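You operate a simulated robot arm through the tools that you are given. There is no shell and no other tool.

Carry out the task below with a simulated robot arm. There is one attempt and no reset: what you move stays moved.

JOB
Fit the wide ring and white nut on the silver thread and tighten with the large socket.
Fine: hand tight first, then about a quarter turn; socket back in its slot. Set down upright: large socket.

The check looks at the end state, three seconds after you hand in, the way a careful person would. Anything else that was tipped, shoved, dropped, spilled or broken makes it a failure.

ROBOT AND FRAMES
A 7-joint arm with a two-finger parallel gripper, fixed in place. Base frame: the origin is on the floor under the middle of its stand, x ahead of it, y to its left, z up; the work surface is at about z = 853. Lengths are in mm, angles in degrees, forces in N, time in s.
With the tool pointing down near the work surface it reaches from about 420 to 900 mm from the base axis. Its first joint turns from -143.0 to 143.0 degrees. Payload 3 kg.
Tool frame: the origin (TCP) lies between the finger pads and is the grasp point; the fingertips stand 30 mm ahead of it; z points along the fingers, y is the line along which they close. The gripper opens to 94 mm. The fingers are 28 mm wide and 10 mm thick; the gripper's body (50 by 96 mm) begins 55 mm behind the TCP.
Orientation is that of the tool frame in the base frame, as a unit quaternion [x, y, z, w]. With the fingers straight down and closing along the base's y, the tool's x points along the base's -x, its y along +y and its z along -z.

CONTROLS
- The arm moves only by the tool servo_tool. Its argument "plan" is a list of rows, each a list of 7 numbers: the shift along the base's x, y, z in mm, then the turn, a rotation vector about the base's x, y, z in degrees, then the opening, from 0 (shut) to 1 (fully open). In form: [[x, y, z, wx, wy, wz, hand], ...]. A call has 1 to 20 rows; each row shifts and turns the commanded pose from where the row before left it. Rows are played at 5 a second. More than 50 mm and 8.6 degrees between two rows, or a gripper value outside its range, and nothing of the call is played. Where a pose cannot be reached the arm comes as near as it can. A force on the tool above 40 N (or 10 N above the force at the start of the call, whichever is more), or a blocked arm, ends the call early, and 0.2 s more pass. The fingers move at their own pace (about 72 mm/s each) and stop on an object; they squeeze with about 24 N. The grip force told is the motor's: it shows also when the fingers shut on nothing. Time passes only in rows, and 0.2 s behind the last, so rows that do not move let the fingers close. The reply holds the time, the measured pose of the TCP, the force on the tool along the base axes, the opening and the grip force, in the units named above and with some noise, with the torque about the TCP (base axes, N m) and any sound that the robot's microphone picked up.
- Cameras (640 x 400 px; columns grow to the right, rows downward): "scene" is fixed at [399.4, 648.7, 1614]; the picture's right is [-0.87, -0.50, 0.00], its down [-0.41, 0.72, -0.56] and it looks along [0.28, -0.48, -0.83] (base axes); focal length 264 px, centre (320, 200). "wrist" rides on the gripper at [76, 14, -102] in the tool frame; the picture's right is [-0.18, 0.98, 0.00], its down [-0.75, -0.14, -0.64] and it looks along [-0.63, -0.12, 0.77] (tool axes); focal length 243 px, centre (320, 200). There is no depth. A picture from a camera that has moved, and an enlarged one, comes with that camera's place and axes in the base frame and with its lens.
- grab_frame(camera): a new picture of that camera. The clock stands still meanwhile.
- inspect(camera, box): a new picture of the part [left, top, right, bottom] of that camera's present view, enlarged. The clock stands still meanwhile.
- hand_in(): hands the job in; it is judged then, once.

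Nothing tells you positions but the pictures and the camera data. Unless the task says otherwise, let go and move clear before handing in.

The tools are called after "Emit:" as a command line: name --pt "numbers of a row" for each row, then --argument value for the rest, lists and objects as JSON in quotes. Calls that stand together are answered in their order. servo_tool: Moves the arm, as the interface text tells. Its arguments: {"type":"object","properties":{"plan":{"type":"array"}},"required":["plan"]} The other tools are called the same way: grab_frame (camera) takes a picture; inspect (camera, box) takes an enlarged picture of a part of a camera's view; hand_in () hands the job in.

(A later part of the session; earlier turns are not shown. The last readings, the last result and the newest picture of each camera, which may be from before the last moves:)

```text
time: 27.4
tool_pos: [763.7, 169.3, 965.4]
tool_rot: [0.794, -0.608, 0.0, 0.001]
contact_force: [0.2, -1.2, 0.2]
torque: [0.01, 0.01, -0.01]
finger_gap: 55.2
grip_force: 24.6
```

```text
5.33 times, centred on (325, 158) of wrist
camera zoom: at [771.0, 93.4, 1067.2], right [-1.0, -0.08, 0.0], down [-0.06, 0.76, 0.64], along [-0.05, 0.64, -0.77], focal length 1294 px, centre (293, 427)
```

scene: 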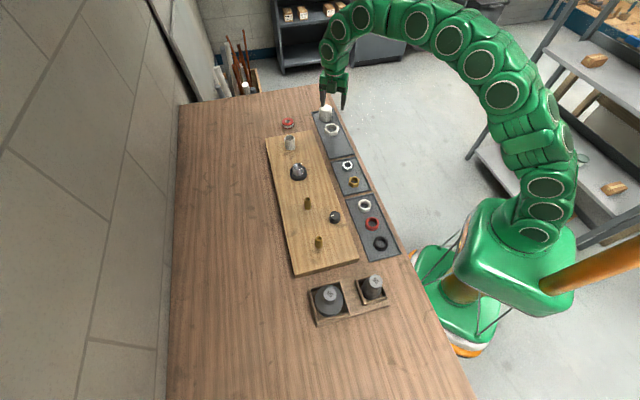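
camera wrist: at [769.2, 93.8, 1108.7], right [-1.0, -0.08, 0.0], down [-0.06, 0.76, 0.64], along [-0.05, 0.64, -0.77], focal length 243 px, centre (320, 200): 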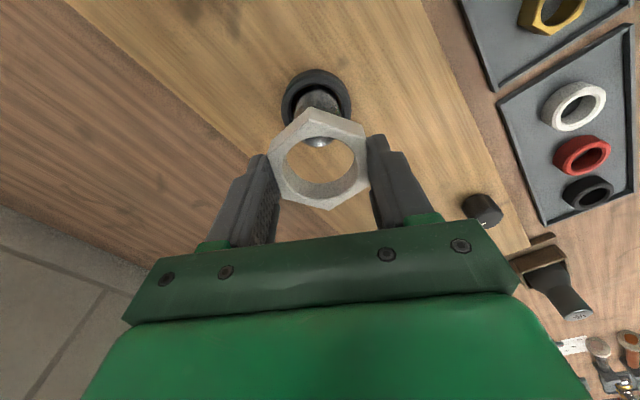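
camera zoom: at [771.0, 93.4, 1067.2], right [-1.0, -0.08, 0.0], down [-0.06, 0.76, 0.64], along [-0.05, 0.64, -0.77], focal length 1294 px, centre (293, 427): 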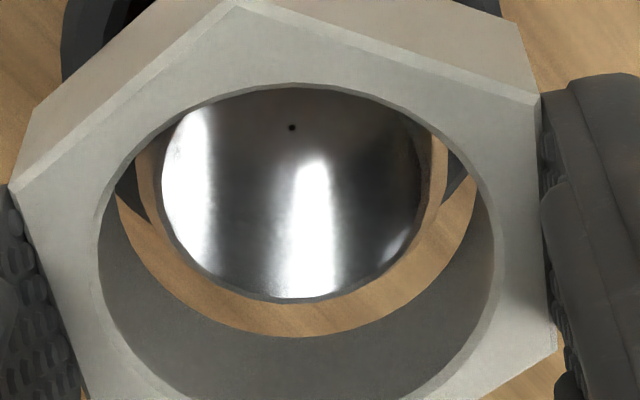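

Emit:
servo_tool --pt "0 -0.4 -1.5 0 0 0 0.45" --pt "0 0 -1.5 0 0 0 0.45" --pt "0 0 -1.5 0 0 0 0.45" --pt "0 0 0 0 0 0 0.45"

Emit:
inspect --camera "wrist" --box '[290, 120, 360, 195]'

Emit:
inspect --camera "scene" --box '[285, 145, 315, 185]'

```text
time: 28.4
tool_pos: [762.7, 168.9, 960.5]
tool_rot: [0.794, -0.608, 0.0, 0.0]
contact_force: [0.3, 0.5, 0.2]
torque: [-0.01, 0.01, 0.0]
finger_gap: 55.3
grip_force: 23.3
```

```text
5.33 times, centred on (325, 158) of wrist
camera zoom: at [770.9, 92.1, 1062.8], right [-1.0, -0.08, 0.0], down [-0.06, 0.76, 0.64], along [-0.05, 0.64, -0.77], focal length 1294 px, centre (293, 427)
```

zoom: 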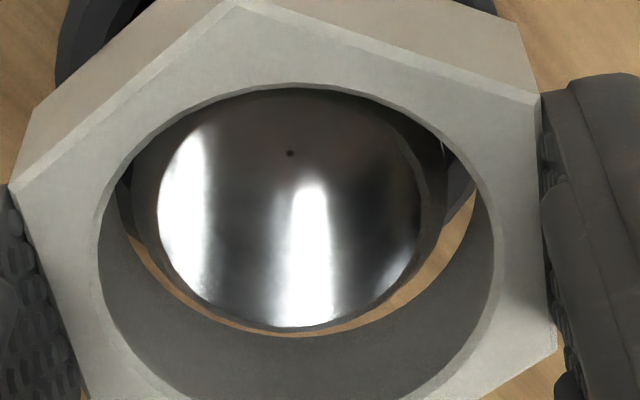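

```text
10.00 times, centred on (300, 165) of scene
camera zoom: at [399.4, 648.7, 1614.0], right [-0.87, -0.5, 0.0], down [-0.41, 0.72, -0.56], along [0.28, -0.48, -0.83], focal length 2635 px, centre (520, 550)
```

zoom: 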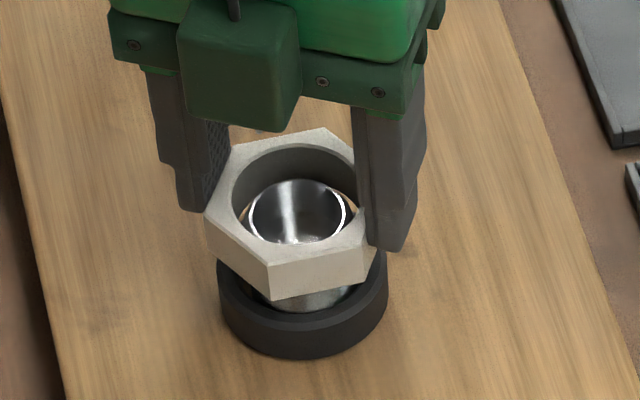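

Still no contact. I'll trim +0.7 mm in x and continue down gently.

Emit:
servo_tool --pt "0.7 0 -1 0 0 0 0.45" --pt "0 0 -1 0 0 0 0.45" --pt "0 0 -1 0 0 0 0.45" --pt "0 0 -1 0 0 0 0.45" --pt "0 0 0 0 0 0 0.45"

Emit:
inspect --camera "wrist" --box '[290, 120, 360, 195]'

```text
time: 29.6
tool_pos: [765.0, 169.1, 957.1]
tool_rot: [0.794, -0.607, 0.0, 0.0]
contact_force: [0.3, -0.5, -0.4]
torque: [-0.02, 0.01, -0.01]
finger_gap: 55.2
grip_force: 23.9
```

```text
5.33 times, centred on (325, 158) of wrist
camera zoom: at [771.9, 92.4, 1059.4], right [-1.0, -0.08, 0.0], down [-0.06, 0.76, 0.64], along [-0.05, 0.64, -0.77], focal length 1294 px, centre (293, 427)
```

zoom: 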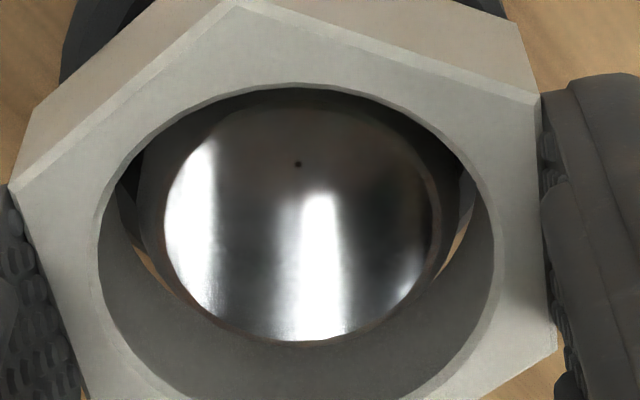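

Emit:
servo_tool --pt "0 0 -1 0 0 0 0.45" --pt "0 0 -1 0 0 0 0.45" --pt "0 0 -1 0 0 0 0.45" --pt "0 0 -1 0 0 0 0.45" --pt "0 0 -1 0 0 0 0.45" --pt "0 0 0 0 0 0 0.45"

Emit:
inspect --camera "wrist" --box '[290, 120, 360, 195]'

Emit:
inspect --camera "scene" --box '[285, 145, 315, 185]'

```text
time: 31.0
tool_pos: [765.0, 169.8, 950.4]
tool_rot: [0.794, -0.608, 0.0, 0.0]
contact_force: [0.4, 0.0, 4.9]
torque: [0.0, -0.03, 0.03]
finger_gap: 55.3
grip_force: 23.9
```

```text
5.33 times, centred on (325, 158) of wrist
camera zoom: at [771.9, 93.3, 1053.6], right [-1.0, -0.08, 0.0], down [-0.06, 0.76, 0.64], along [-0.05, 0.64, -0.77], focal length 1294 px, centre (293, 427)
```

zoom: 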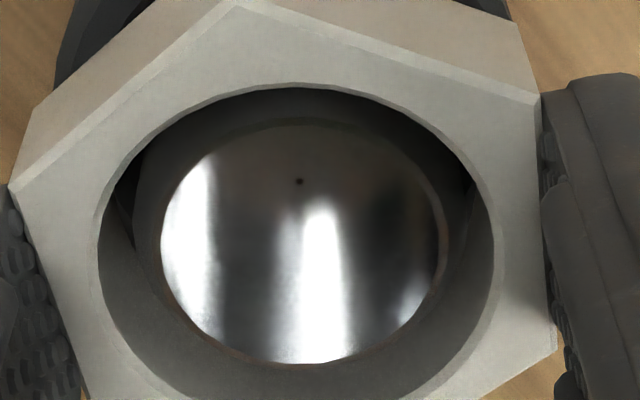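

```text
10.00 times, centred on (300, 165) of scene
camera zoom: at [399.4, 648.7, 1614.0], right [-0.87, -0.5, 0.0], down [-0.41, 0.72, -0.56], along [0.28, -0.48, -0.83], focal length 2635 px, centre (520, 550)
```

zoom: 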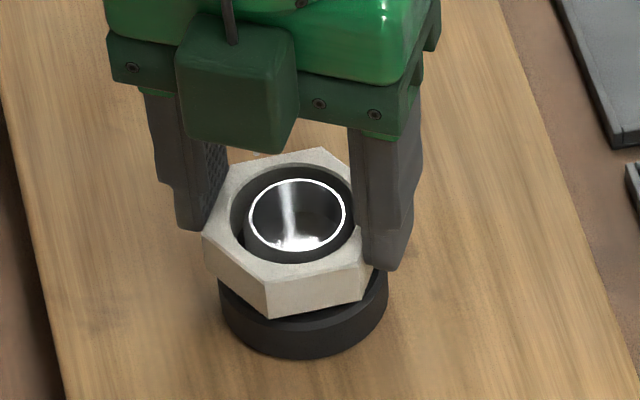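

First contact is at TCP z≈951 with about 5 N, so the nut is resting on the start of the thread. I'll begin turning clockwise and watch the force and torque.

Emit:
servo_tool --pt "0 0 0 0 0 -8 0.45" --pt "0 0 0 0 0 -8 0.45" --pt "0 0 0 0 0 -8 0.45" --pt "0 0 0 0 0 -8 0.45" --pt "0 0 0 0 0 -8 0.45" --pt "0 0 0 0 0 0 0.45"

Emit:
inspect --camera "wrist" --box '[290, 120, 360, 195]'

```text
time: 32.4
tool_pos: [764.0, 170.1, 951.2]
tool_rot: [-0.538, 0.843, 0.0, 0.0]
contact_force: [-1.2, 0.1, -3.1]
torque: [0.02, 0.03, 0.0]
finger_gap: 55.3
grip_force: 24.1
```

```text
5.33 times, centred on (325, 158) of wrist
camera zoom: at [720.6, 107.2, 1053.3], right [-0.81, 0.58, 0.0], down [0.45, 0.62, 0.64], along [0.37, 0.52, -0.77], focal length 1294 px, centre (293, 427)
```

zoom: 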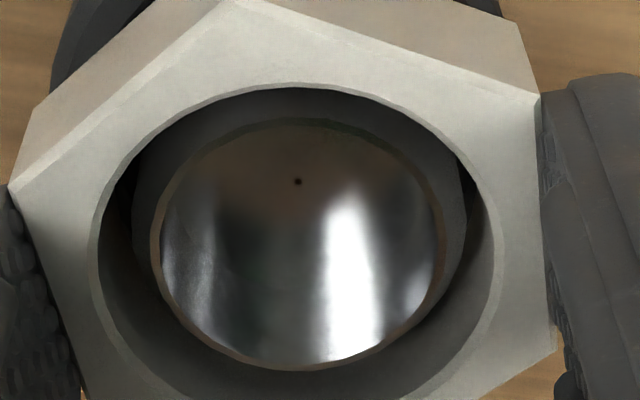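

The axial force went from +5 to -3 N over 40° of clockwise turn, so the thread is engaged and right-handed. I'll keep turning and follow it down at an assumed pitch of about 4 mm.

Emit:
servo_tool --pt "0 0 -0.2 0 0 -8 0.45" --pt "0 0 -0.1 0 0 -8 0.45" --pt "0 0 -0.1 0 0 -8 0.45" --pt "0 0 -0.1 0 0 -8 0.45" --pt "0 0 -0.1 0 0 -8 0.45" --pt "0 0 -0.1 0 0 -8 0.45" --pt "0 0 -0.1 0 0 -8 0.45" --pt "0 0 -0.1 0 0 -8 0.45"

```text
time: 34.2
tool_pos: [765.6, 168.7, 949.0]
tool_rot: [-0.01, 1.0, 0.001, 0.0]
contact_force: [-0.3, -0.4, -9.4]
torque: [0.01, 0.02, 0.04]
finger_gap: 55.3
grip_force: 23.7
```

The pull grew to -9 N, so the pitch is coarser than assumed. I'll take a small down-step without rotation to measure the stiffness.

Emit:
servo_tool --pt "0 0 -0.5 0 0 0 0.45" --pt "0 0 0 0 0 0 0.45" --pt "0 0 0 0 0 0 0.45"

Emit:
inspect --camera "scene" --box '[285, 145, 315, 185]'

```text
time: 35.0
tool_pos: [764.1, 170.4, 950.3]
tool_rot: [-0.01, 1.0, 0.0, 0.0]
contact_force: [-0.1, 0.1, -8.4]
torque: [0.01, 0.01, 0.0]
finger_gap: 54.9
grip_force: 24.1
```

```text
10.00 times, centred on (300, 165) of scene
camera zoom: at [399.4, 648.7, 1614.0], right [-0.87, -0.5, 0.0], down [-0.41, 0.72, -0.56], along [0.28, -0.48, -0.83], focal length 2635 px, centre (520, 550)
```

zoom: 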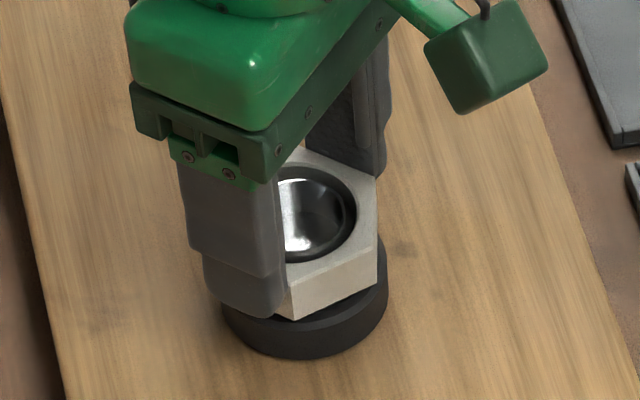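

Emit:
servo_tool --pt "0 0 -1.0 0 0 0 0.45" --pt "0 0 0 0 0 0 0.45" --pt "0 0 0 0 0 0 0.45"

```text
time: 35.8
tool_pos: [764.2, 169.2, 949.0]
tool_rot: [-0.011, 1.0, 0.0, 0.001]
contact_force: [0.6, -0.5, -7.5]
torque: [0.0, -0.02, 0.0]
finger_gap: 55.1
grip_force: 24.2
```

Emit:
servo_tool --pt "0 0 -1.0 0 0 0 0.45" --pt "0 0 -1.0 0 0 0 0.45" --pt "0 0 0 0 0 0 0.45" --pt "0 0 0 0 0 0 0.45"

Emit:
inspect --camera "wrist" --box '[290, 120, 360, 195]'

```text
time: 36.8
tool_pos: [764.0, 171.0, 947.7]
tool_rot: [-0.011, 1.0, 0.0, 0.0]
contact_force: [0.7, 0.7, -2.3]
torque: [0.01, 0.02, 0.01]
finger_gap: 55.0
grip_force: 23.7
```

```text
5.33 times, centred on (325, 158) of wrist
camera zoom: at [689.2, 183.6, 1049.3], right [0.16, 0.99, 0.0], down [0.76, -0.13, 0.64], along [0.63, -0.1, -0.77], focal length 1294 px, centre (293, 427)
```

zoom: 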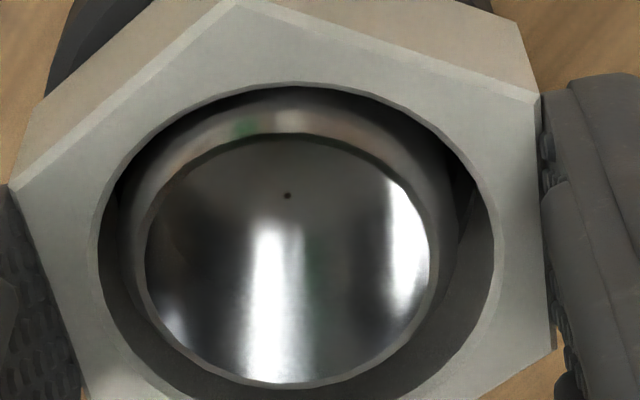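

Force is back to -2 N and the nut has moved down with the gripper. I'll turn another 40° while following to calibrate the pitch.

Emit:
servo_tool --pt "0 0 -0.5 0 0 0 0.45" --pt "0 0 0 0 0 -8 0.45" --pt "0 0 0 0 0 -8 0.45" --pt "0 0 0 0 0 -8 0.45" --pt "0 0 0 0 0 0 0.45" --pt "0 0 0 0 0 0 0.45"

```text
time: 38.2
tool_pos: [764.7, 169.5, 946.2]
tool_rot: [0.197, 0.98, 0.0, 0.001]
contact_force: [-0.2, -0.4, -6.7]
torque: [0.05, -0.01, 0.0]
finger_gap: 55.1
grip_force: 24.0
```

Emit:
servo_tool --pt "0 0 -0.5 0 0 0 0.45" --pt "0 0 -0.5 0 0 0 0.45" --pt "0 0 0 0 0 0 0.45" --pt "0 0 0 0 0 0 0.45"

Emit:
servo_tool --pt "0 0 -0.5 0 0 0 0.45" --pt "0 0 -0.5 0 0 0 0.45" --pt "0 0 0 0 0 0 0.45" --pt "0 0 0 0 0 0 0.45"

```text
time: 39.2
tool_pos: [765.9, 168.3, 944.8]
tool_rot: [0.198, 0.98, 0.0, 0.0]
contact_force: [0.5, 0.3, -1.8]
torque: [0.02, -0.01, -0.03]
finger_gap: 55.2
grip_force: 23.7
```

```text
time: 40.2
tool_pos: [765.5, 169.1, 944.4]
tool_rot: [0.198, 0.98, 0.0, 0.0]
contact_force: [0.5, 0.1, 0.3]
torque: [-0.02, 0.02, 0.03]
finger_gap: 55.2
grip_force: 24.2
```

Emit:
servo_tool --pt "0 0 -0.3 0 0 -8 0.45" --pt "0 0 -0.3 0 0 -8 0.45" --pt "0 0 -0.3 0 0 -8 0.45" --pt "0 0 -0.3 0 0 -8 0.45" --pt "0 0 0 0 0 0 0.45" --pt "0 0 0 0 0 0 0.45"

Emit:
inspect --camera "scene" --box '[285, 145, 315, 185]'

Emit:
inspect --camera "wrist" --box '[290, 120, 360, 195]'

```text
time: 41.6
tool_pos: [764.5, 169.3, 942.6]
tool_rot: [0.46, 0.888, 0.0, 0.0]
contact_force: [0.7, -0.3, -2.0]
torque: [0.0, -0.03, -0.02]
finger_gap: 54.9
grip_force: 24.0
```

```text
10.00 times, centred on (300, 165) of scene
camera zoom: at [399.4, 648.7, 1614.0], right [-0.87, -0.5, 0.0], down [-0.41, 0.72, -0.56], along [0.28, -0.48, -0.83], focal length 2635 px, centre (520, 550)
```

zoom: 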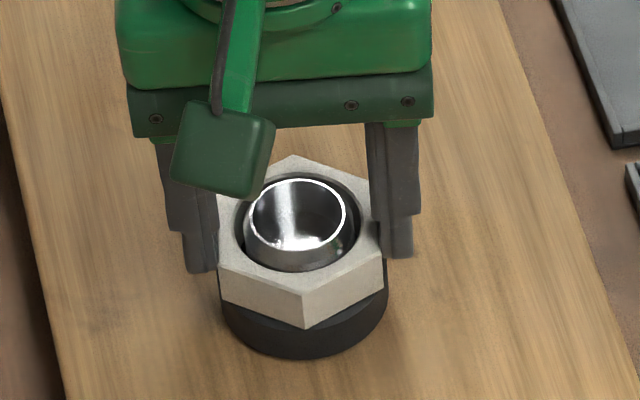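

```text
5.33 times, centred on (325, 158) of wrist
camera zoom: at [733.4, 240.7, 1045.5], right [0.91, 0.42, 0.0], down [0.32, -0.7, 0.64], along [0.27, -0.58, -0.77], focal length 1294 px, centre (293, 427)
```

zoom: 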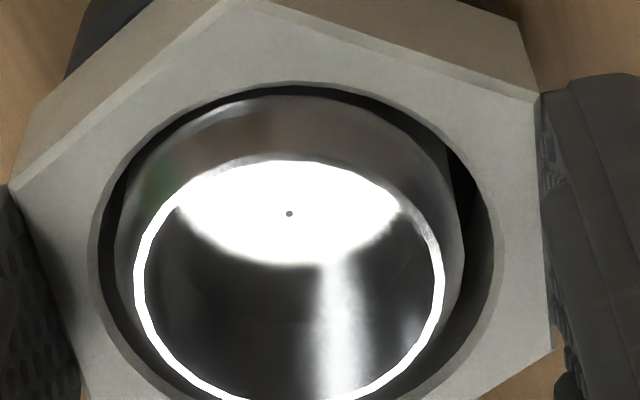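

The nut is winding down at roughly 0.05–0.06 mm per degree. I'll continue in the same grip with matching descent.

Emit:
servo_tool --pt "0 0 -0.6 0 0 -8 0.45" --pt "0 0 -0.45 0 0 -8 0.45" --pt "0 0 -0.45 0 0 -8 0.45" --pt "0 0 -0.45 0 0 -8 0.45" --pt "0 0 -0.45 0 0 -8 0.45" --pt "0 0 -0.45 0 0 -8 0.45" --pt "0 0 0 0 0 0 0.45" --pt "0 0 0 0 0 0 0.45"

```text
time: 43.4
tool_pos: [764.6, 169.2, 940.6]
tool_rot: [0.781, 0.624, 0.0, 0.0]
contact_force: [-0.1, 1.4, 15.1]
torque: [-0.04, -0.04, 0.04]
finger_gap: 55.3
grip_force: 24.0
```

Now it pushes back with +15 N, so I was descending too fast. I'll keep turning with no descent and watch.

Emit:
servo_tool --pt "0 0 0 0 0 -8 0.45" --pt "0 0 0 0 0 -8 0.45" --pt "0 0 0 0 0 -8 0.45" --pt "0 0 0 0 0 -8 0.45" --pt "0 0 0 0 0 0 0.45" --pt "0 0 0 0 0 0 0.45"

Emit:
inspect --camera "wrist" --box '[290, 120, 360, 195]'

Emit:
inspect --camera "scene" --box '[285, 145, 315, 185]'

```text
time: 44.8
tool_pos: [766.0, 169.4, 939.0]
tool_rot: [0.923, 0.384, 0.0, 0.0]
contact_force: [-0.7, 0.4, -3.5]
torque: [0.03, -0.02, -0.02]
finger_gap: 55.1
grip_force: 24.1
```

```text
5.33 times, centred on (325, 158) of wrist
camera zoom: at [830.9, 213.7, 1041.8], right [0.57, -0.82, 0.0], down [-0.63, -0.43, 0.64], along [-0.53, -0.36, -0.77], focal length 1294 px, centre (293, 427)
```

zoom: 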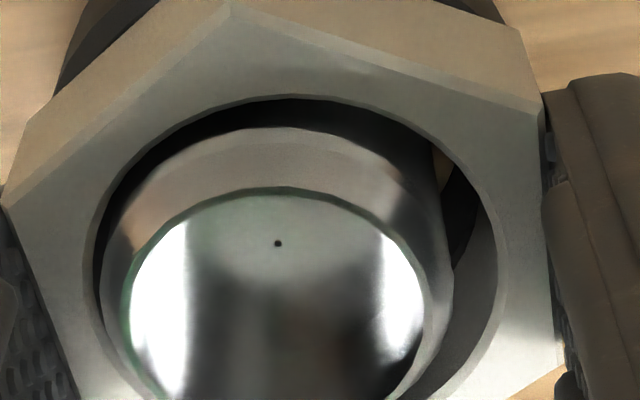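

```text
10.00 times, centred on (300, 165) of scene
camera zoom: at [399.4, 648.7, 1614.0], right [-0.87, -0.5, 0.0], down [-0.41, 0.72, -0.56], along [0.28, -0.48, -0.83], focal length 2635 px, centre (520, 550)
```

zoom: 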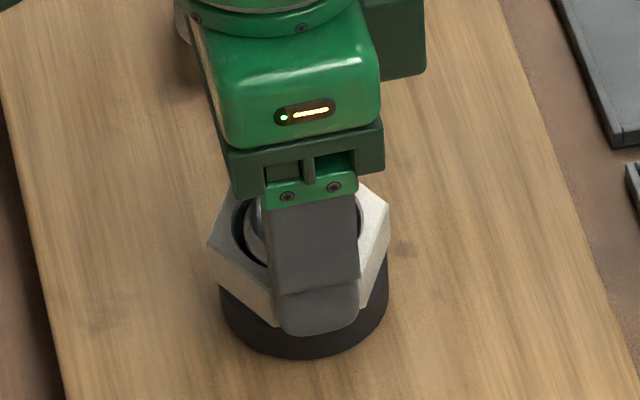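

The force is back near zero and the wrist is at about -135° yaw. I'll release, rotate back +240° clear of the nut corners, and regrip.

Emit:
servo_tool --pt "0 0 0 0 0 0 0.85" --pt "0 0 0 0 0 0 0.85" --pt "0 0 0 0 0 8 0.85" --pt "0 0 0 0 0 8 0.85" --pt "0 0 0 0 0 8 0.85" --pt "0 0 0 0 0 8 0.85" --pt "0 0 0 0 0 8 0.85" --pt "0 0 0 0 0 8 0.85" --pt "0 0 0 0 0 8 0.85" --pt "0 0 0 0 0 8 0.85" --pt "0 0 0 0 0 8 0.85" --pt "0 0 0 0 0 8 0.85" --pt "0 0 0 0 0 8 0.85" --pt "0 0 0 0 0 8 0.85" --pt "0 0 0 0 0 8 0.85" --pt "0 0 0 0 0 8 0.85" --pt "0 0 0 0 0 8 0.85"

Emit:
inspect --camera "wrist" --box '[250, 90, 390, 215]'

Emit:
inspect --camera "scene" --box '[285, 145, 315, 185]'

```text
time: 48.4
tool_pos: [764.3, 168.9, 939.7]
tool_rot: [0.128, 0.992, 0.0, 0.0]
contact_force: [-0.8, -0.2, 0.3]
torque: [0.02, -0.01, 0.0]
finger_gap: 79.9
grip_force: 0.1
```

```text
3.20 times, centred on (320, 152) of wrist
camera zoom: at [695.4, 203.2, 1042.4], right [0.43, 0.9, 0.0], down [0.69, -0.33, 0.64], along [0.58, -0.27, -0.77], focal length 776 px, centre (320, 352)
```

zoom: 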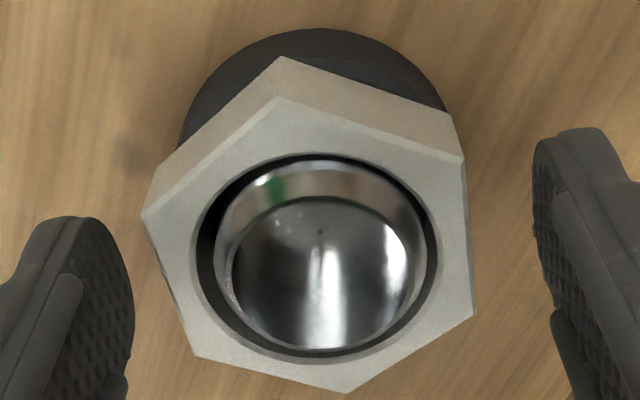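

```text
10.00 times, centred on (300, 165) of scene
camera zoom: at [399.4, 648.7, 1614.0], right [-0.87, -0.5, 0.0], down [-0.41, 0.72, -0.56], along [0.28, -0.48, -0.83], focal length 2635 px, centre (520, 550)
```

zoom: 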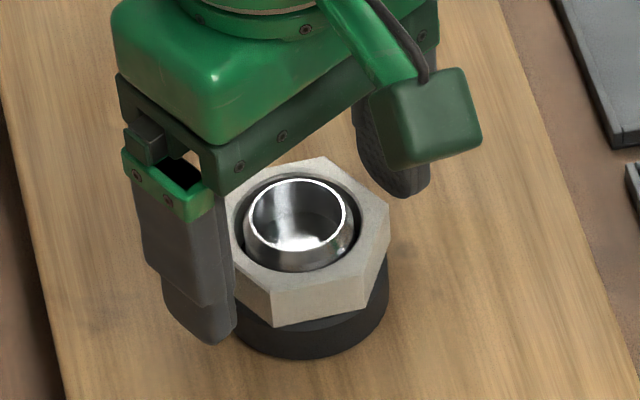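

The nut stays level on the stud. I'll continue rotating back and regrip.

Emit:
servo_tool --pt "0 0 0 0 0 8 0.85" --pt "0 0 0 0 0 8 0.85" --pt "0 0 0 0 0 8 0.85" --pt "0 0 0 0 0 8 0.85" --pt "0 0 0 0 0 8 0.85" --pt "0 0 0 0 0 8 0.85" --pt "0 0 0 0 0 8 0.85" --pt "0 0 0 0 0 8 0.85" --pt "0 0 0 0 0 8 0.85" --pt "0 0 0 0 0 8 0.85" --pt "0 0 0 0 0 8 0.85" --pt "0 0 0 0 0 8 0.85" --pt "0 0 0 0 0 8 0.85" --pt "0 0 0 0 0 8 0.85" --pt "0 0 0 0 0 8 0.85" --pt "0 0 0 0 0 0 0.85"

Emit:
inspect --camera "wrist" --box '[250, 90, 390, 215]'

```text
time: 51.8
tool_pos: [764.5, 167.6, 939.4]
tool_rot: [0.795, -0.606, 0.0, 0.001]
contact_force: [0.0, 0.0, -0.6]
torque: [0.0, -0.01, 0.02]
finger_gap: 79.9
grip_force: 0.0
```

```text
3.20 times, centred on (320, 152) of wrist
camera zoom: at [772.2, 92.1, 1042.5], right [-1.0, -0.08, 0.0], down [-0.06, 0.76, 0.64], along [-0.05, 0.64, -0.77], focal length 776 px, centre (320, 352)
```

zoom: 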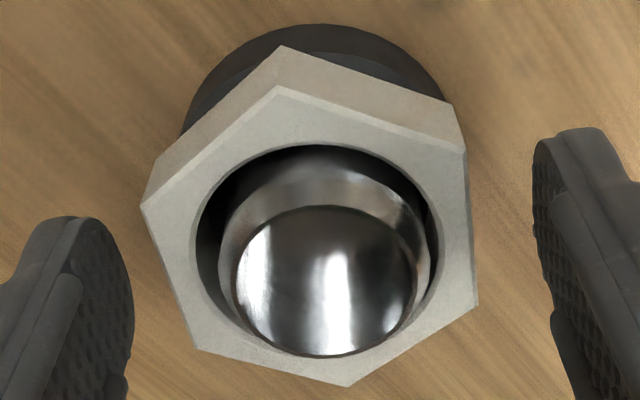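

Emit:
servo_tool --pt "0 0 -1 0 0 0 0.85" --pt "0 0 -1 0 0 0 0.45" --pt "0 0 0 0 0 0 0.45" --pt "0 0 0 0 0 0 0.45" --pt "0 0 0 0 0 0 0.45"

Emit:
servo_tool --pt "0 0 0 0 0 -8 0.45" --pt "0 0 0 0 0 -8 0.45" --pt "0 0 0 0 0 -8 0.45" --pt "0 0 0 0 0 0 0.45"

```text
time: 53.0
tool_pos: [765.5, 168.5, 938.4]
tool_rot: [0.794, -0.608, 0.0, 0.0]
contact_force: [-8.0, 1.7, 12.5]
torque: [0.04, 0.25, 0.04]
finger_gap: 55.1
grip_force: 24.0
```

```text
time: 54.0
tool_pos: [764.5, 168.2, 937.4]
tool_rot: [-0.65, 0.76, -0.001, 0.0]
contact_force: [6.8, 1.7, 5.9]
torque: [-0.08, -0.28, 0.04]
finger_gap: 55.2
grip_force: 23.9
```

Emit:
servo_tool --pt "0 0 0 0 0 -8 0.45" --pt "0 0 0 0 0 -8 0.45" --pt "0 0 0 0 0 -8 0.45" --pt "0 0 0 0 0 0 0.45" --pt "0 0 0 0 0 0 0.45"

Emit:
inspect --camera "wrist" --box '[250, 90, 390, 215]'

```text
time: 55.2
tool_pos: [764.4, 169.5, 938.0]
tool_rot: [-0.479, 0.878, 0.0, 0.0]
contact_force: [-0.4, 1.6, -0.7]
torque: [0.06, 0.04, 0.07]
finger_gap: 55.2
grip_force: 24.6
```

```text
3.20 times, centred on (320, 152) of wrist
camera zoom: at [712.3, 113.3, 1040.8], right [-0.73, 0.69, 0.0], down [0.53, 0.56, 0.64], along [0.44, 0.47, -0.77], focal length 776 px, centre (320, 352)
```

zoom: 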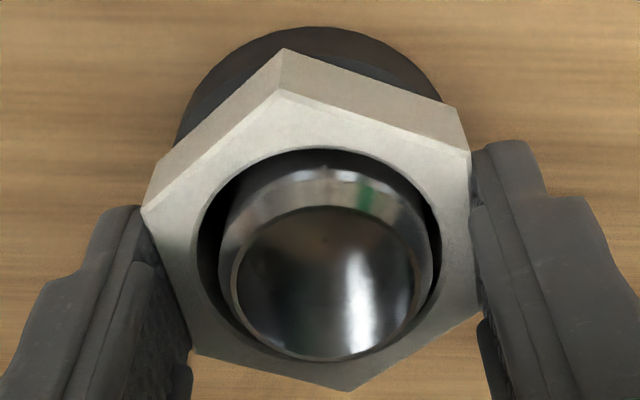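

Emit:
servo_tool --pt "0 0 -0.5 0 0 0 0.45" --pt "0 0 0 0 0 0 0.45" --pt "0 0 0 0 0 0 0.45"

Emit:
servo_tool --pt "0 0 -0.5 0 0 0 0.45" --pt "0 0 0 0 0 0 0.45" --pt "0 0 0 0 0 0 0.45"

```text
time: 56.0
tool_pos: [765.0, 168.8, 937.7]
tool_rot: [-0.479, 0.878, 0.0, 0.0]
contact_force: [-3.0, -6.5, 13.2]
torque: [-0.27, 0.19, 0.03]
finger_gap: 55.3
grip_force: 23.3
```

```text
time: 56.8
tool_pos: [764.0, 169.4, 938.0]
tool_rot: [-0.479, 0.878, 0.0, 0.0]
contact_force: [-3.7, -9.7, 16.0]
torque: [-0.33, 0.16, 0.04]
finger_gap: 55.0
grip_force: 24.0
```

With contact, the stiffness is about 28 N/mm and the grip slips axially at about 16 N, so the thread pitch is near 4 mm. I'll keep winding clockwise with a small matching descent.

Emit:
servo_tool --pt "0 0 0 0 0 -8 0.45" --pt "0 0 0 0 0 -8 0.45" --pt "0 0 0 0 0 -8 0.45" --pt "0 0 0 0 0 -8 0.45" --pt "0 0 -0.08 0 0 -8 0.45" --pt "0 0 -0.08 0 0 -8 0.45" --pt "0 0 -0.08 0 0 -8 0.45" --pt "0 0 -0.08 0 0 -8 0.45" --pt "0 0 -0.08 0 0 -8 0.45" --pt "0 0 -0.08 0 0 -8 0.45" --pt "0 0 -0.08 0 0 -8 0.45" --pt "0 0 -0.08 0 0 -8 0.45"

```text
time: 59.4
tool_pos: [764.2, 171.2, 935.6]
tool_rot: [0.333, 0.943, 0.001, 0.0]
contact_force: [2.0, 1.4, 5.6]
torque: [-0.03, -0.11, 0.22]
finger_gap: 55.4
grip_force: 24.4
```

Emit:
servo_tool --pt "0 0 -0.08 0 0 -8 0.45" --pt "0 0 -0.08 0 0 -8 0.45" --pt "0 0 -0.08 0 0 -8 0.45" --pt "0 0 -0.08 0 0 -8 0.45" --pt "0 0 -0.08 0 0 -8 0.45" --pt "0 0 -0.08 0 0 -8 0.45" --pt "0 0 -0.08 0 0 -8 0.45" --pt "0 0 -0.08 0 0 -8 0.45" --pt "0 0 -0.08 0 0 -8 0.45" --pt "0 0 -0.08 0 0 -8 0.45" --pt "0 0 -0.08 0 0 -8 0.45" --pt "0 0 -0.08 0 0 -8 0.45"

Emit:
inspect --camera "scene" --box '[285, 145, 315, 185]'

```text
time: 62.0
tool_pos: [764.9, 169.2, 935.1]
tool_rot: [0.923, 0.384, 0.0, 0.0]
contact_force: [2.1, -4.6, 12.9]
torque: [-0.3, 0.03, 0.3]
finger_gap: 54.9
grip_force: 24.4
```

```text
10.00 times, centred on (300, 165) of scene
camera zoom: at [399.4, 648.7, 1614.0], right [-0.87, -0.5, 0.0], down [-0.41, 0.72, -0.56], along [0.28, -0.48, -0.83], focal length 2635 px, centre (520, 550)
```

zoom: 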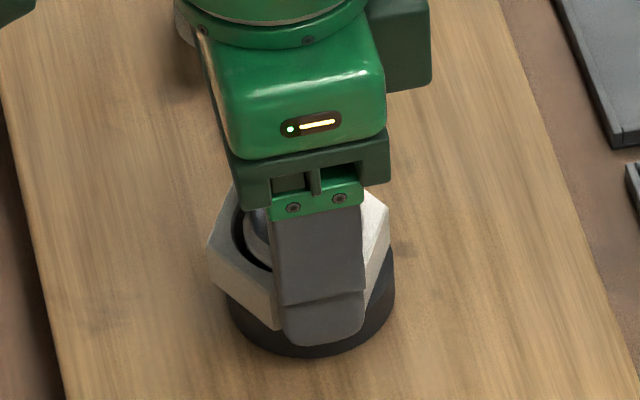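

The force rose to 13 N and the ring seems nudged by a few mm, so I want to check clearances. I'll release, rise and inspect the nut and ring.

Emit:
servo_tool --pt "0 0 0 0 0 0 0.85" --pt "0 0 0 0 0 0 0.85" --pt "0 0 10 0 0 8 0.85" --pt "0 0 15 0 0 8 0.85" --pt "0 0 20 0 0 8 0.85" --pt "0 0 20 0 0 8 0.85" --pt "0 0 0 0 0 8 0.85" --pt "0 0 0 0 0 8 0.85" --pt "0 0 0 0 0 8 0.85" --pt "0 0 0 0 0 8 0.85" --pt "0 0 0 0 0 8 0.85" --pt "0 0 0 0 0 8 0.85" --pt "0 0 0 0 0 8 0.85" --pt "0 0 0 0 0 8 0.85" --pt "0 0 0 0 0 8 0.85" --pt "0 0 0 0 0 8 0.85" --pt "0 0 0 0 0 8 0.85"

Emit:
inspect --camera "scene" --box '[285, 150, 315, 185]'

Emit:
inspect --camera "wrist" --box '[260, 60, 380, 160]'

```text
time: 65.6
tool_pos: [764.2, 167.8, 999.8]
tool_rot: [0.128, 0.992, 0.0, 0.0]
contact_force: [0.2, -0.2, -0.2]
torque: [0.03, 0.02, 0.0]
finger_gap: 79.6
grip_force: 0.1
```

```text
11.43 times, centred on (300, 168) of scene
camera zoom: at [399.4, 648.7, 1614.0], right [-0.87, -0.5, 0.0], down [-0.41, 0.72, -0.56], along [0.28, -0.48, -0.83], focal length 3011 px, centre (549, 571)
```

zoom: 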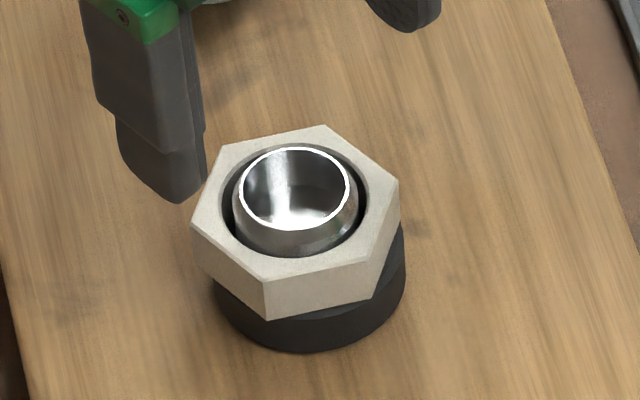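

```text
4.00 times, centred on (320, 110) of wrist
camera zoom: at [695.4, 202.6, 1101.8], right [0.43, 0.9, 0.0], down [0.69, -0.33, 0.64], along [0.58, -0.27, -0.77], focal length 970 px, centre (320, 560)
```

zoom: 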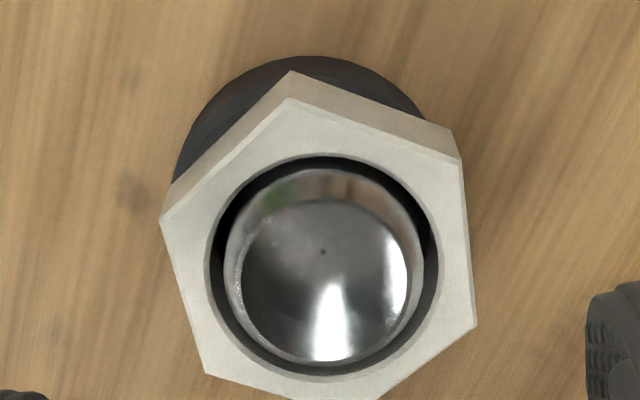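

The nut is level and low on the stud, and I estimate its bottom is 2–3 mm above the ring, with the ring centred. I'll rotate back fully and regrip slightly higher so the fingertips stay clear of the ring.

Emit:
servo_tool --pt "0 0 0 0 0 8 0.85" --pt "0 0 0 0 0 8 0.85" --pt "0 0 0 0 0 8 0.85" --pt "0 0 0 0 0 8 0.85" --pt "0 0 0 0 0 8 0.85" --pt "0 0 0 0 0 8 0.85" --pt "0 0 0 0 0 8 0.85" --pt "0 0 0 0 0 8 0.85" --pt "0 0 0 0 0 8 0.85" --pt "0 0 0 0 0 8 0.85" --pt "0 0 0 0 0 8 0.85" --pt "0 0 0 0 0 8 0.85" --pt "0 0 0 0 0 8 0.85" --pt "0 0 0 0 0 8 0.85" --pt "0 0 0 0 0 8 0.85" --pt "0 0 0 0 0 0 0.85"

Emit:
inspect --camera "wrist" --box '[250, 50, 390, 170]'

Emit:
inspect --camera "scene" --box '[285, 150, 315, 185]'

```text
time: 69.0
tool_pos: [765.0, 168.4, 1000.0]
tool_rot: [0.795, -0.607, 0.0, 0.0]
contact_force: [-0.5, -0.9, 0.6]
torque: [0.02, 0.0, -0.03]
finger_gap: 79.9
grip_force: 0.1
```

```text
3.33 times, centred on (320, 110) of wrist
camera zoom: at [772.1, 92.8, 1102.6], right [-1.0, -0.08, 0.0], down [-0.06, 0.76, 0.64], along [-0.05, 0.64, -0.77], focal length 809 px, centre (320, 500)
```

zoom: 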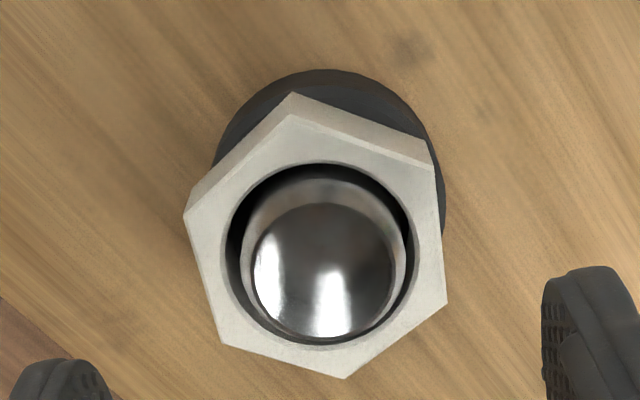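

```text
11.43 times, centred on (300, 168) of scene
camera zoom: at [399.4, 648.7, 1614.0], right [-0.87, -0.5, 0.0], down [-0.41, 0.72, -0.56], along [0.28, -0.48, -0.83], focal length 3011 px, centre (549, 571)
```

zoom: 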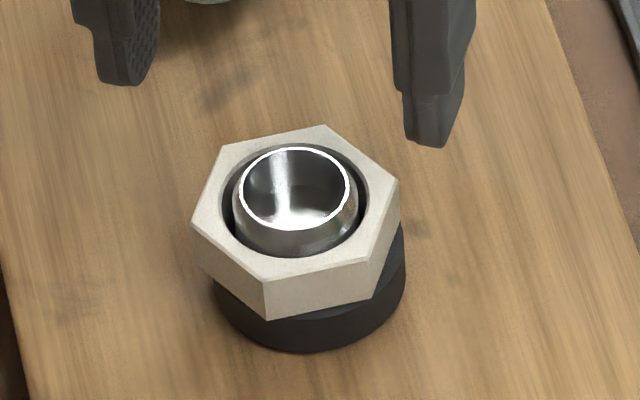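

The nut's flats line up with the gripper to within about 1°. I'll trim the xy by (-0.4, +0.8), descend and regrip.

Emit:
servo_tool --pt "-0.4 0.8 -15 0 0 0.5 0.85" --pt "0 0 -15 0 0 0 0.85" --pt "0 0 -15 0 0 0 0.85" --pt "0 0 -12 0 0 0 0.85" --pt "0 0 -6.5 0 0 0 0.85" --pt "0 0 0 0 0 0 0.85" --pt "0 0 0 0 0 0 0.45" --pt "0 0 0 0 0 0 0.45" --pt "0 0 0 0 0 0 0.45" --pt "0 0 0 0 0 0 0.45"

Emit:
inspect --camera "scene" --box '[285, 150, 315, 185]'

```text
time: 71.2
tool_pos: [765.6, 169.6, 935.4]
tool_rot: [0.797, -0.604, 0.0, 0.0]
contact_force: [-1.7, 0.1, 0.2]
torque: [-0.01, 0.06, -0.01]
finger_gap: 54.9
grip_force: 23.7
```

```text
11.43 times, centred on (300, 168) of scene
camera zoom: at [399.4, 648.7, 1614.0], right [-0.87, -0.5, 0.0], down [-0.41, 0.72, -0.56], along [0.28, -0.48, -0.83], focal length 3011 px, centre (549, 571)
```

zoom: 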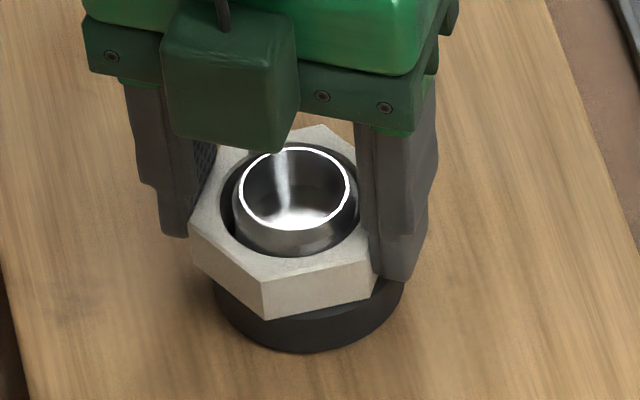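

Gripped cleanly with almost no side force. I'll continue winding.

Emit:
servo_tool --pt "0 0 -0.08 0 0 -8 0.45" --pt "0 0 -0.08 0 0 -8 0.45" --pt "0 0 -0.08 0 0 -8 0.45" --pt "0 0 -0.08 0 0 -8 0.45" --pt "0 0 -0.08 0 0 -8 0.45" --pt "0 0 -0.08 0 0 -8 0.45" --pt "0 0 -0.08 0 0 -8 0.45" --pt "0 0 -0.08 0 0 -8 0.45" --pt "0 0 -0.08 0 0 -8 0.45" --pt "0 0 -0.08 0 0 -8 0.45"

```text
time: 73.4
tool_pos: [763.7, 170.7, 935.0]
tool_rot: [-0.222, 0.975, 0.0, 0.0]
contact_force: [0.1, -0.1, 9.9]
torque: [-0.01, 0.0, 0.22]
finger_gap: 55.3
grip_force: 23.7
```

Emit:
servo_tool --pt "0 0 0 0 0 -8 0.45" --pt "0 0 0 0 0 -8 0.45" --pt "0 0 0 0 0 -8 0.45" --pt "0 0 0 0 0 -8 0.45" --pt "0 0 0 0 0 -8 0.45"

Emit:
servo_tool --pt "0 0 -0.05 0 0 -8 0.45" --pt "0 0 -0.05 0 0 -8 0.45" --pt "0 0 -0.05 0 0 -8 0.45" --pt "0 0 -0.05 0 0 -8 0.45" --pt "0 0 -0.05 0 0 -8 0.45"

```text
time: 74.6
tool_pos: [763.1, 168.4, 934.8]
tool_rot: [0.125, 0.992, 0.0, 0.0]
contact_force: [-0.9, -0.3, -1.6]
torque: [-0.01, -0.01, 0.02]
finger_gap: 54.8
grip_force: 24.5
```

```text
time: 75.8
tool_pos: [764.3, 170.6, 936.3]
tool_rot: [0.457, 0.89, -0.001, 0.0]
contact_force: [-0.8, 0.5, -3.7]
torque: [0.0, 0.0, 0.0]
finger_gap: 54.8
grip_force: 23.9
```

Emit:
servo_tool --pt "0 0 -0.12 0 0 -8 0.45" --pt "0 0 -0.08 0 0 -8 0.45" --pt "0 0 -0.08 0 0 -8 0.45" --pt "0 0 -0.08 0 0 -8 0.45" --pt "0 0 -0.08 0 0 -8 0.45"

Emit:
servo_tool --pt "0 0 -0.08 0 0 -8 0.45" --pt "0 0 -0.08 0 0 -8 0.45" --pt "0 0 -0.08 0 0 -8 0.45" --pt "0 0 -0.08 0 0 -8 0.45" --pt "0 0 -0.08 0 0 -8 0.45"

Emit:
inspect --camera "wrist" --box '[250, 90, 390, 215]'

```text
time: 77.0
tool_pos: [763.5, 170.0, 934.5]
tool_rot: [0.734, 0.679, 0.001, 0.0]
contact_force: [-0.9, -7.5, 21.4]
torque: [-0.28, 0.19, 0.38]
finger_gap: 55.0
grip_force: 24.4
```

```text
time: 78.2
tool_pos: [764.4, 171.2, 934.4]
tool_rot: [0.922, 0.388, 0.001, -0.001]
contact_force: [1.7, -1.8, 33.5]
torque: [-0.23, 0.05, 0.58]
finger_gap: 55.1
grip_force: 24.1
```

```text
3.20 times, centred on (320, 152) of wrist
camera zoom: at [828.7, 216.1, 1037.5], right [0.57, -0.82, 0.0], down [-0.63, -0.44, 0.64], along [-0.52, -0.37, -0.77], focal length 776 px, centre (320, 352)
```

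zoom: 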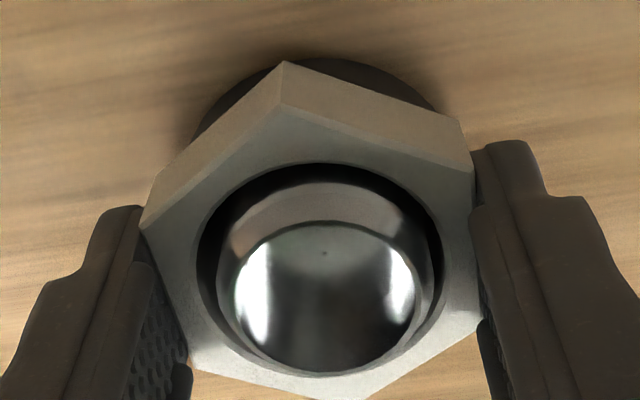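

The push-back reached 33 N at the same height as before, which suggests the fingertips are resting on the ring. I'll release, lift and inspect the nut-to-ring gap.

Emit:
servo_tool --pt "0 0 0.5 0 0 0 0.85" --pt "0 0 0 0 0 0 0.85" --pt "0 0 10 0 0 8 0.85" --pt "0 0 15 0 0 8 0.85" --pt "0 0 20 0 0 8 0.85" --pt "0 0 20 0 0 8 0.85" --pt "0 0 0 0 0 8 0.85" --pt "0 0 0 0 0 8 0.85" --pt "0 0 0 0 0 8 0.85" --pt "0 0 0 0 0 8 0.85" --pt "0 0 0 0 0 8 0.85" --pt "0 0 0 0 0 8 0.85" --pt "0 0 0 0 0 8 0.85" --pt "0 0 0 0 0 8 0.85" --pt "0 0 0 0 0 8 0.85" --pt "0 0 0 0 0 8 0.85" --pt "0 0 0 0 0 8 0.85"

Emit:
inspect --camera "scene" --box '[285, 150, 315, 185]'

Emit:
inspect --camera "wrist" --box '[260, 60, 380, 160]'

```text
time: 81.8
tool_pos: [764.4, 170.2, 1001.3]
tool_rot: [0.123, 0.992, 0.0, 0.0]
contact_force: [-0.3, -0.5, -0.9]
torque: [-0.02, 0.01, 0.01]
finger_gap: 79.9
grip_force: 0.1
```

```text
11.43 times, centred on (300, 168) of scene
camera zoom: at [399.4, 648.7, 1614.0], right [-0.87, -0.5, 0.0], down [-0.41, 0.72, -0.56], along [0.28, -0.48, -0.83], focal length 3011 px, centre (549, 571)
```

zoom: 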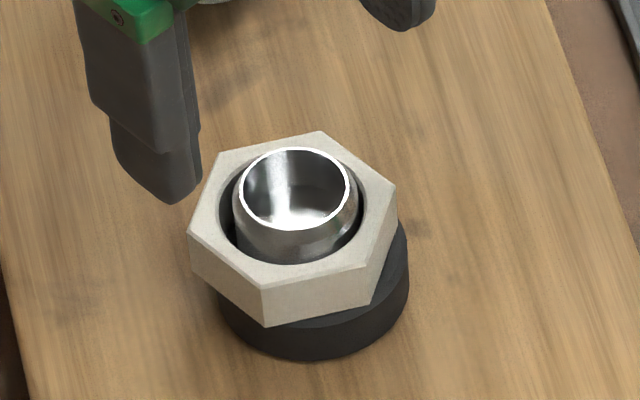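

```text
4.00 times, centred on (320, 110) of wrist
camera zoom: at [696.0, 203.5, 1102.9], right [0.42, 0.91, 0.0], down [0.7, -0.32, 0.64], along [0.58, -0.27, -0.77], focal length 970 px, centre (320, 560)
```

zoom: 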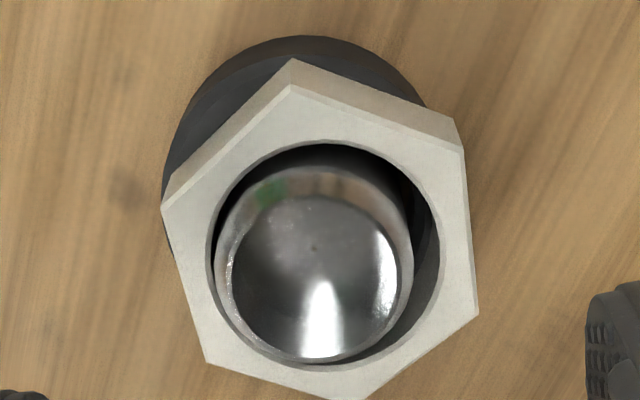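

Emit:
inspect --camera "scene" --box '[291, 166, 309, 184]'

Emit:
inspect --camera "wrist" --box '[295, 65, 335, 95]'

```text
16.00 times, centred on (300, 175) of scene
camera zoom: at [399.4, 648.7, 1614.0], right [-0.87, -0.5, 0.0], down [-0.41, 0.72, -0.56], along [0.28, -0.48, -0.83], focal length 4215 px, centre (640, 600)
```

zoom: 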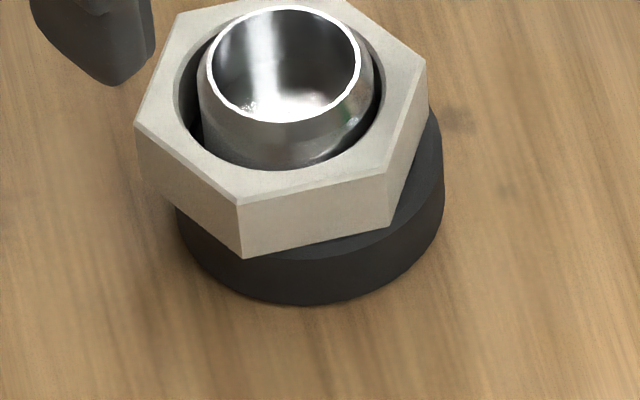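

```text
13.33 times, centred on (315, 80) of wrist
camera zoom: at [696.0, 203.5, 1102.9], right [0.42, 0.91, 0.0], down [0.7, -0.32, 0.64], along [0.58, -0.27, -0.77], focal length 3235 px, centre (387, 1800)
```

zoom: 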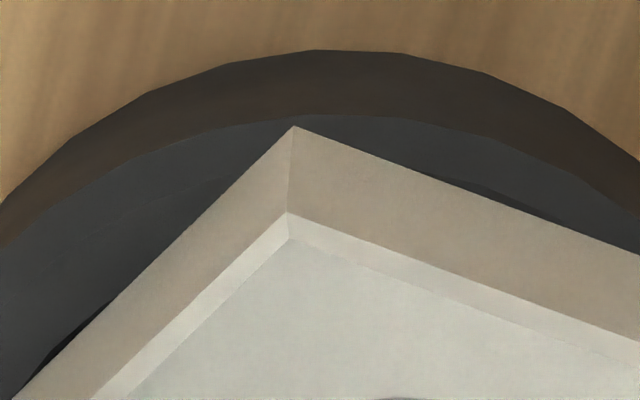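

The nut dropped another 2.4 mm and is at or just above the ring face. I'll rotate back and regrip a bit higher, with the tips clear of the ring.

Emit:
servo_tool --pt "0 0 0 0 0 8 0.85" --pt "0 0 0 0 0 8 0.85" --pt "0 0 0 0 0 8 0.85" --pt "0 0 0 0 0 8 0.85" --pt "0 0 0 0 0 8 0.85" --pt "0 0 0 0 0 8 0.85" --pt "0 0 0 0 0 8 0.85" --pt "0 0 0 0 0 8 0.85" --pt "0 0 0 0 0 8 0.85" --pt "0 0 0 0 0 8 0.85" --pt "0 0 0 0 0 8 0.85" --pt "0 0 0 0 0 8 0.85" --pt "0 0 0 0 0 8 0.85" --pt "0 0 0 0 0 8 0.85" --pt "0 0 0 0 0 8 0.85" --pt "0 0 0 0 0 0 0.85"

Emit:
inspect --camera "wrist" --box '[250, 50, 390, 170]'

```text
time: 85.2
tool_pos: [763.8, 170.9, 999.6]
tool_rot: [0.798, -0.603, 0.001, 0.0]
contact_force: [0.0, -0.3, -0.9]
torque: [-0.01, 0.01, 0.02]
finger_gap: 79.8
grip_force: 0.1
```

```text
3.33 times, centred on (320, 110) of wrist
camera zoom: at [772.5, 93.7, 1102.1], right [-1.0, -0.09, 0.0], down [-0.07, 0.76, 0.64], along [-0.06, 0.64, -0.77], focal length 809 px, centre (320, 500)
```

zoom: 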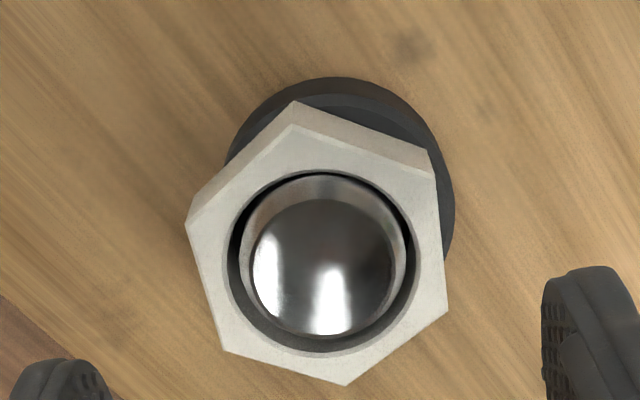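

I'll trim y by +0.8 mm, descend to TCP z≈938 and grip again.

Emit:
servo_tool --pt "0 0.8 -15 0 0 0 0.85" --pt "0 0 -15 0 0 0 0.85" --pt "0 0 -15 0 0 0 0.85" --pt "0 0 -12 0 0 0 0.85" --pt "0 0 -5 0 0 0 0.85" --pt "0 0 0 0 0 0 0.85" --pt "0 0 0 0 0 0 0.45" --pt "0 0 0 0 0 0 0.45" --pt "0 0 0 0 0 0 0.45" --pt "0 0 0 0 0 0 0.45"

Emit:
servo_tool --pt "0 0 -0.05 0 0 -8 0.45" --pt "0 0 -0.05 0 0 -8 0.45" --pt "0 0 -0.05 0 0 -8 0.45" --pt "0 0 -0.05 0 0 -8 0.45" --pt "0 0 -0.05 0 0 -8 0.45"

```text
time: 87.4
tool_pos: [764.1, 170.4, 937.3]
tool_rot: [0.797, -0.603, 0.0, 0.001]
contact_force: [-1.6, 0.2, 5.5]
torque: [0.07, 0.14, 0.06]
finger_gap: 55.0
grip_force: 24.3
```

```text
time: 88.6
tool_pos: [762.8, 170.5, 937.4]
tool_rot: [-0.542, 0.84, -0.001, 0.0]
contact_force: [7.1, 0.6, 13.6]
torque: [-0.13, -0.19, 0.31]
finger_gap: 54.9
grip_force: 24.2
```

Emit:
servo_tool --pt "0 0 0 0 0 -8 0.45" --pt "0 0 0 0 0 -8 0.45" --pt "0 0 0 0 0 -8 0.45" --pt "0 0 0 0 0 -8 0.45" --pt "0 0 0 0 0 -8 0.45"

Emit:
servo_tool --pt "0 0 0 0 0 -8 0.45" --pt "0 0 0 0 0 -8 0.45" --pt "0 0 0 0 0 -8 0.45" --pt "0 0 0 0 0 0 0.45"

Emit:
inspect --camera "wrist" --box '[250, 90, 390, 215]'

Emit:
inspect --camera "scene" --box '[288, 160, 312, 184]'

```text
time: 89.8
tool_pos: [763.2, 171.0, 936.9]
tool_rot: [-0.222, 0.975, 0.0, -0.001]
contact_force: [-1.1, 1.5, -0.2]
torque: [0.12, 0.01, 0.03]
finger_gap: 55.2
grip_force: 24.3
```

```text
time: 90.8
tool_pos: [762.4, 171.7, 937.1]
tool_rot: [-0.015, 1.0, 0.0, -0.001]
contact_force: [0.2, 0.2, -2.6]
torque: [0.0, 0.0, -0.03]
finger_gap: 55.1
grip_force: 24.1
```

```text
3.20 times, centred on (320, 152) of wrist
camera zoom: at [689.0, 183.9, 1039.0], right [0.16, 0.99, 0.0], down [0.76, -0.12, 0.64], along [0.63, -0.1, -0.77], focal length 776 px, centre (320, 352)
```

zoom: 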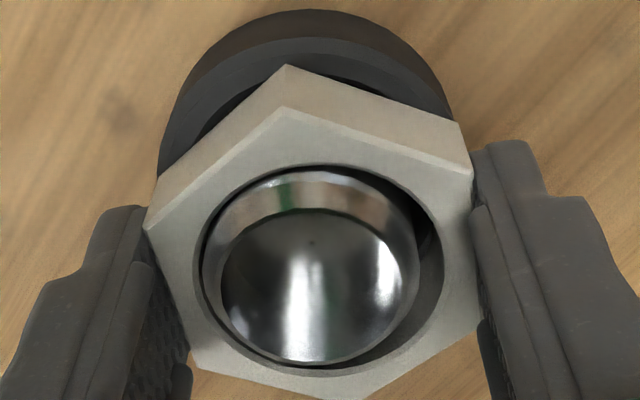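

```text
16.00 times, centred on (300, 172) of scene
camera zoom: at [399.4, 648.7, 1614.0], right [-0.87, -0.5, 0.0], down [-0.41, 0.72, -0.56], along [0.28, -0.48, -0.83], focal length 4215 px, centre (640, 648)
```

zoom: 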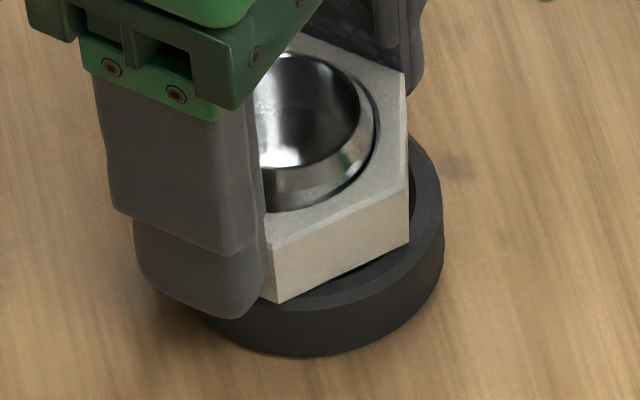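

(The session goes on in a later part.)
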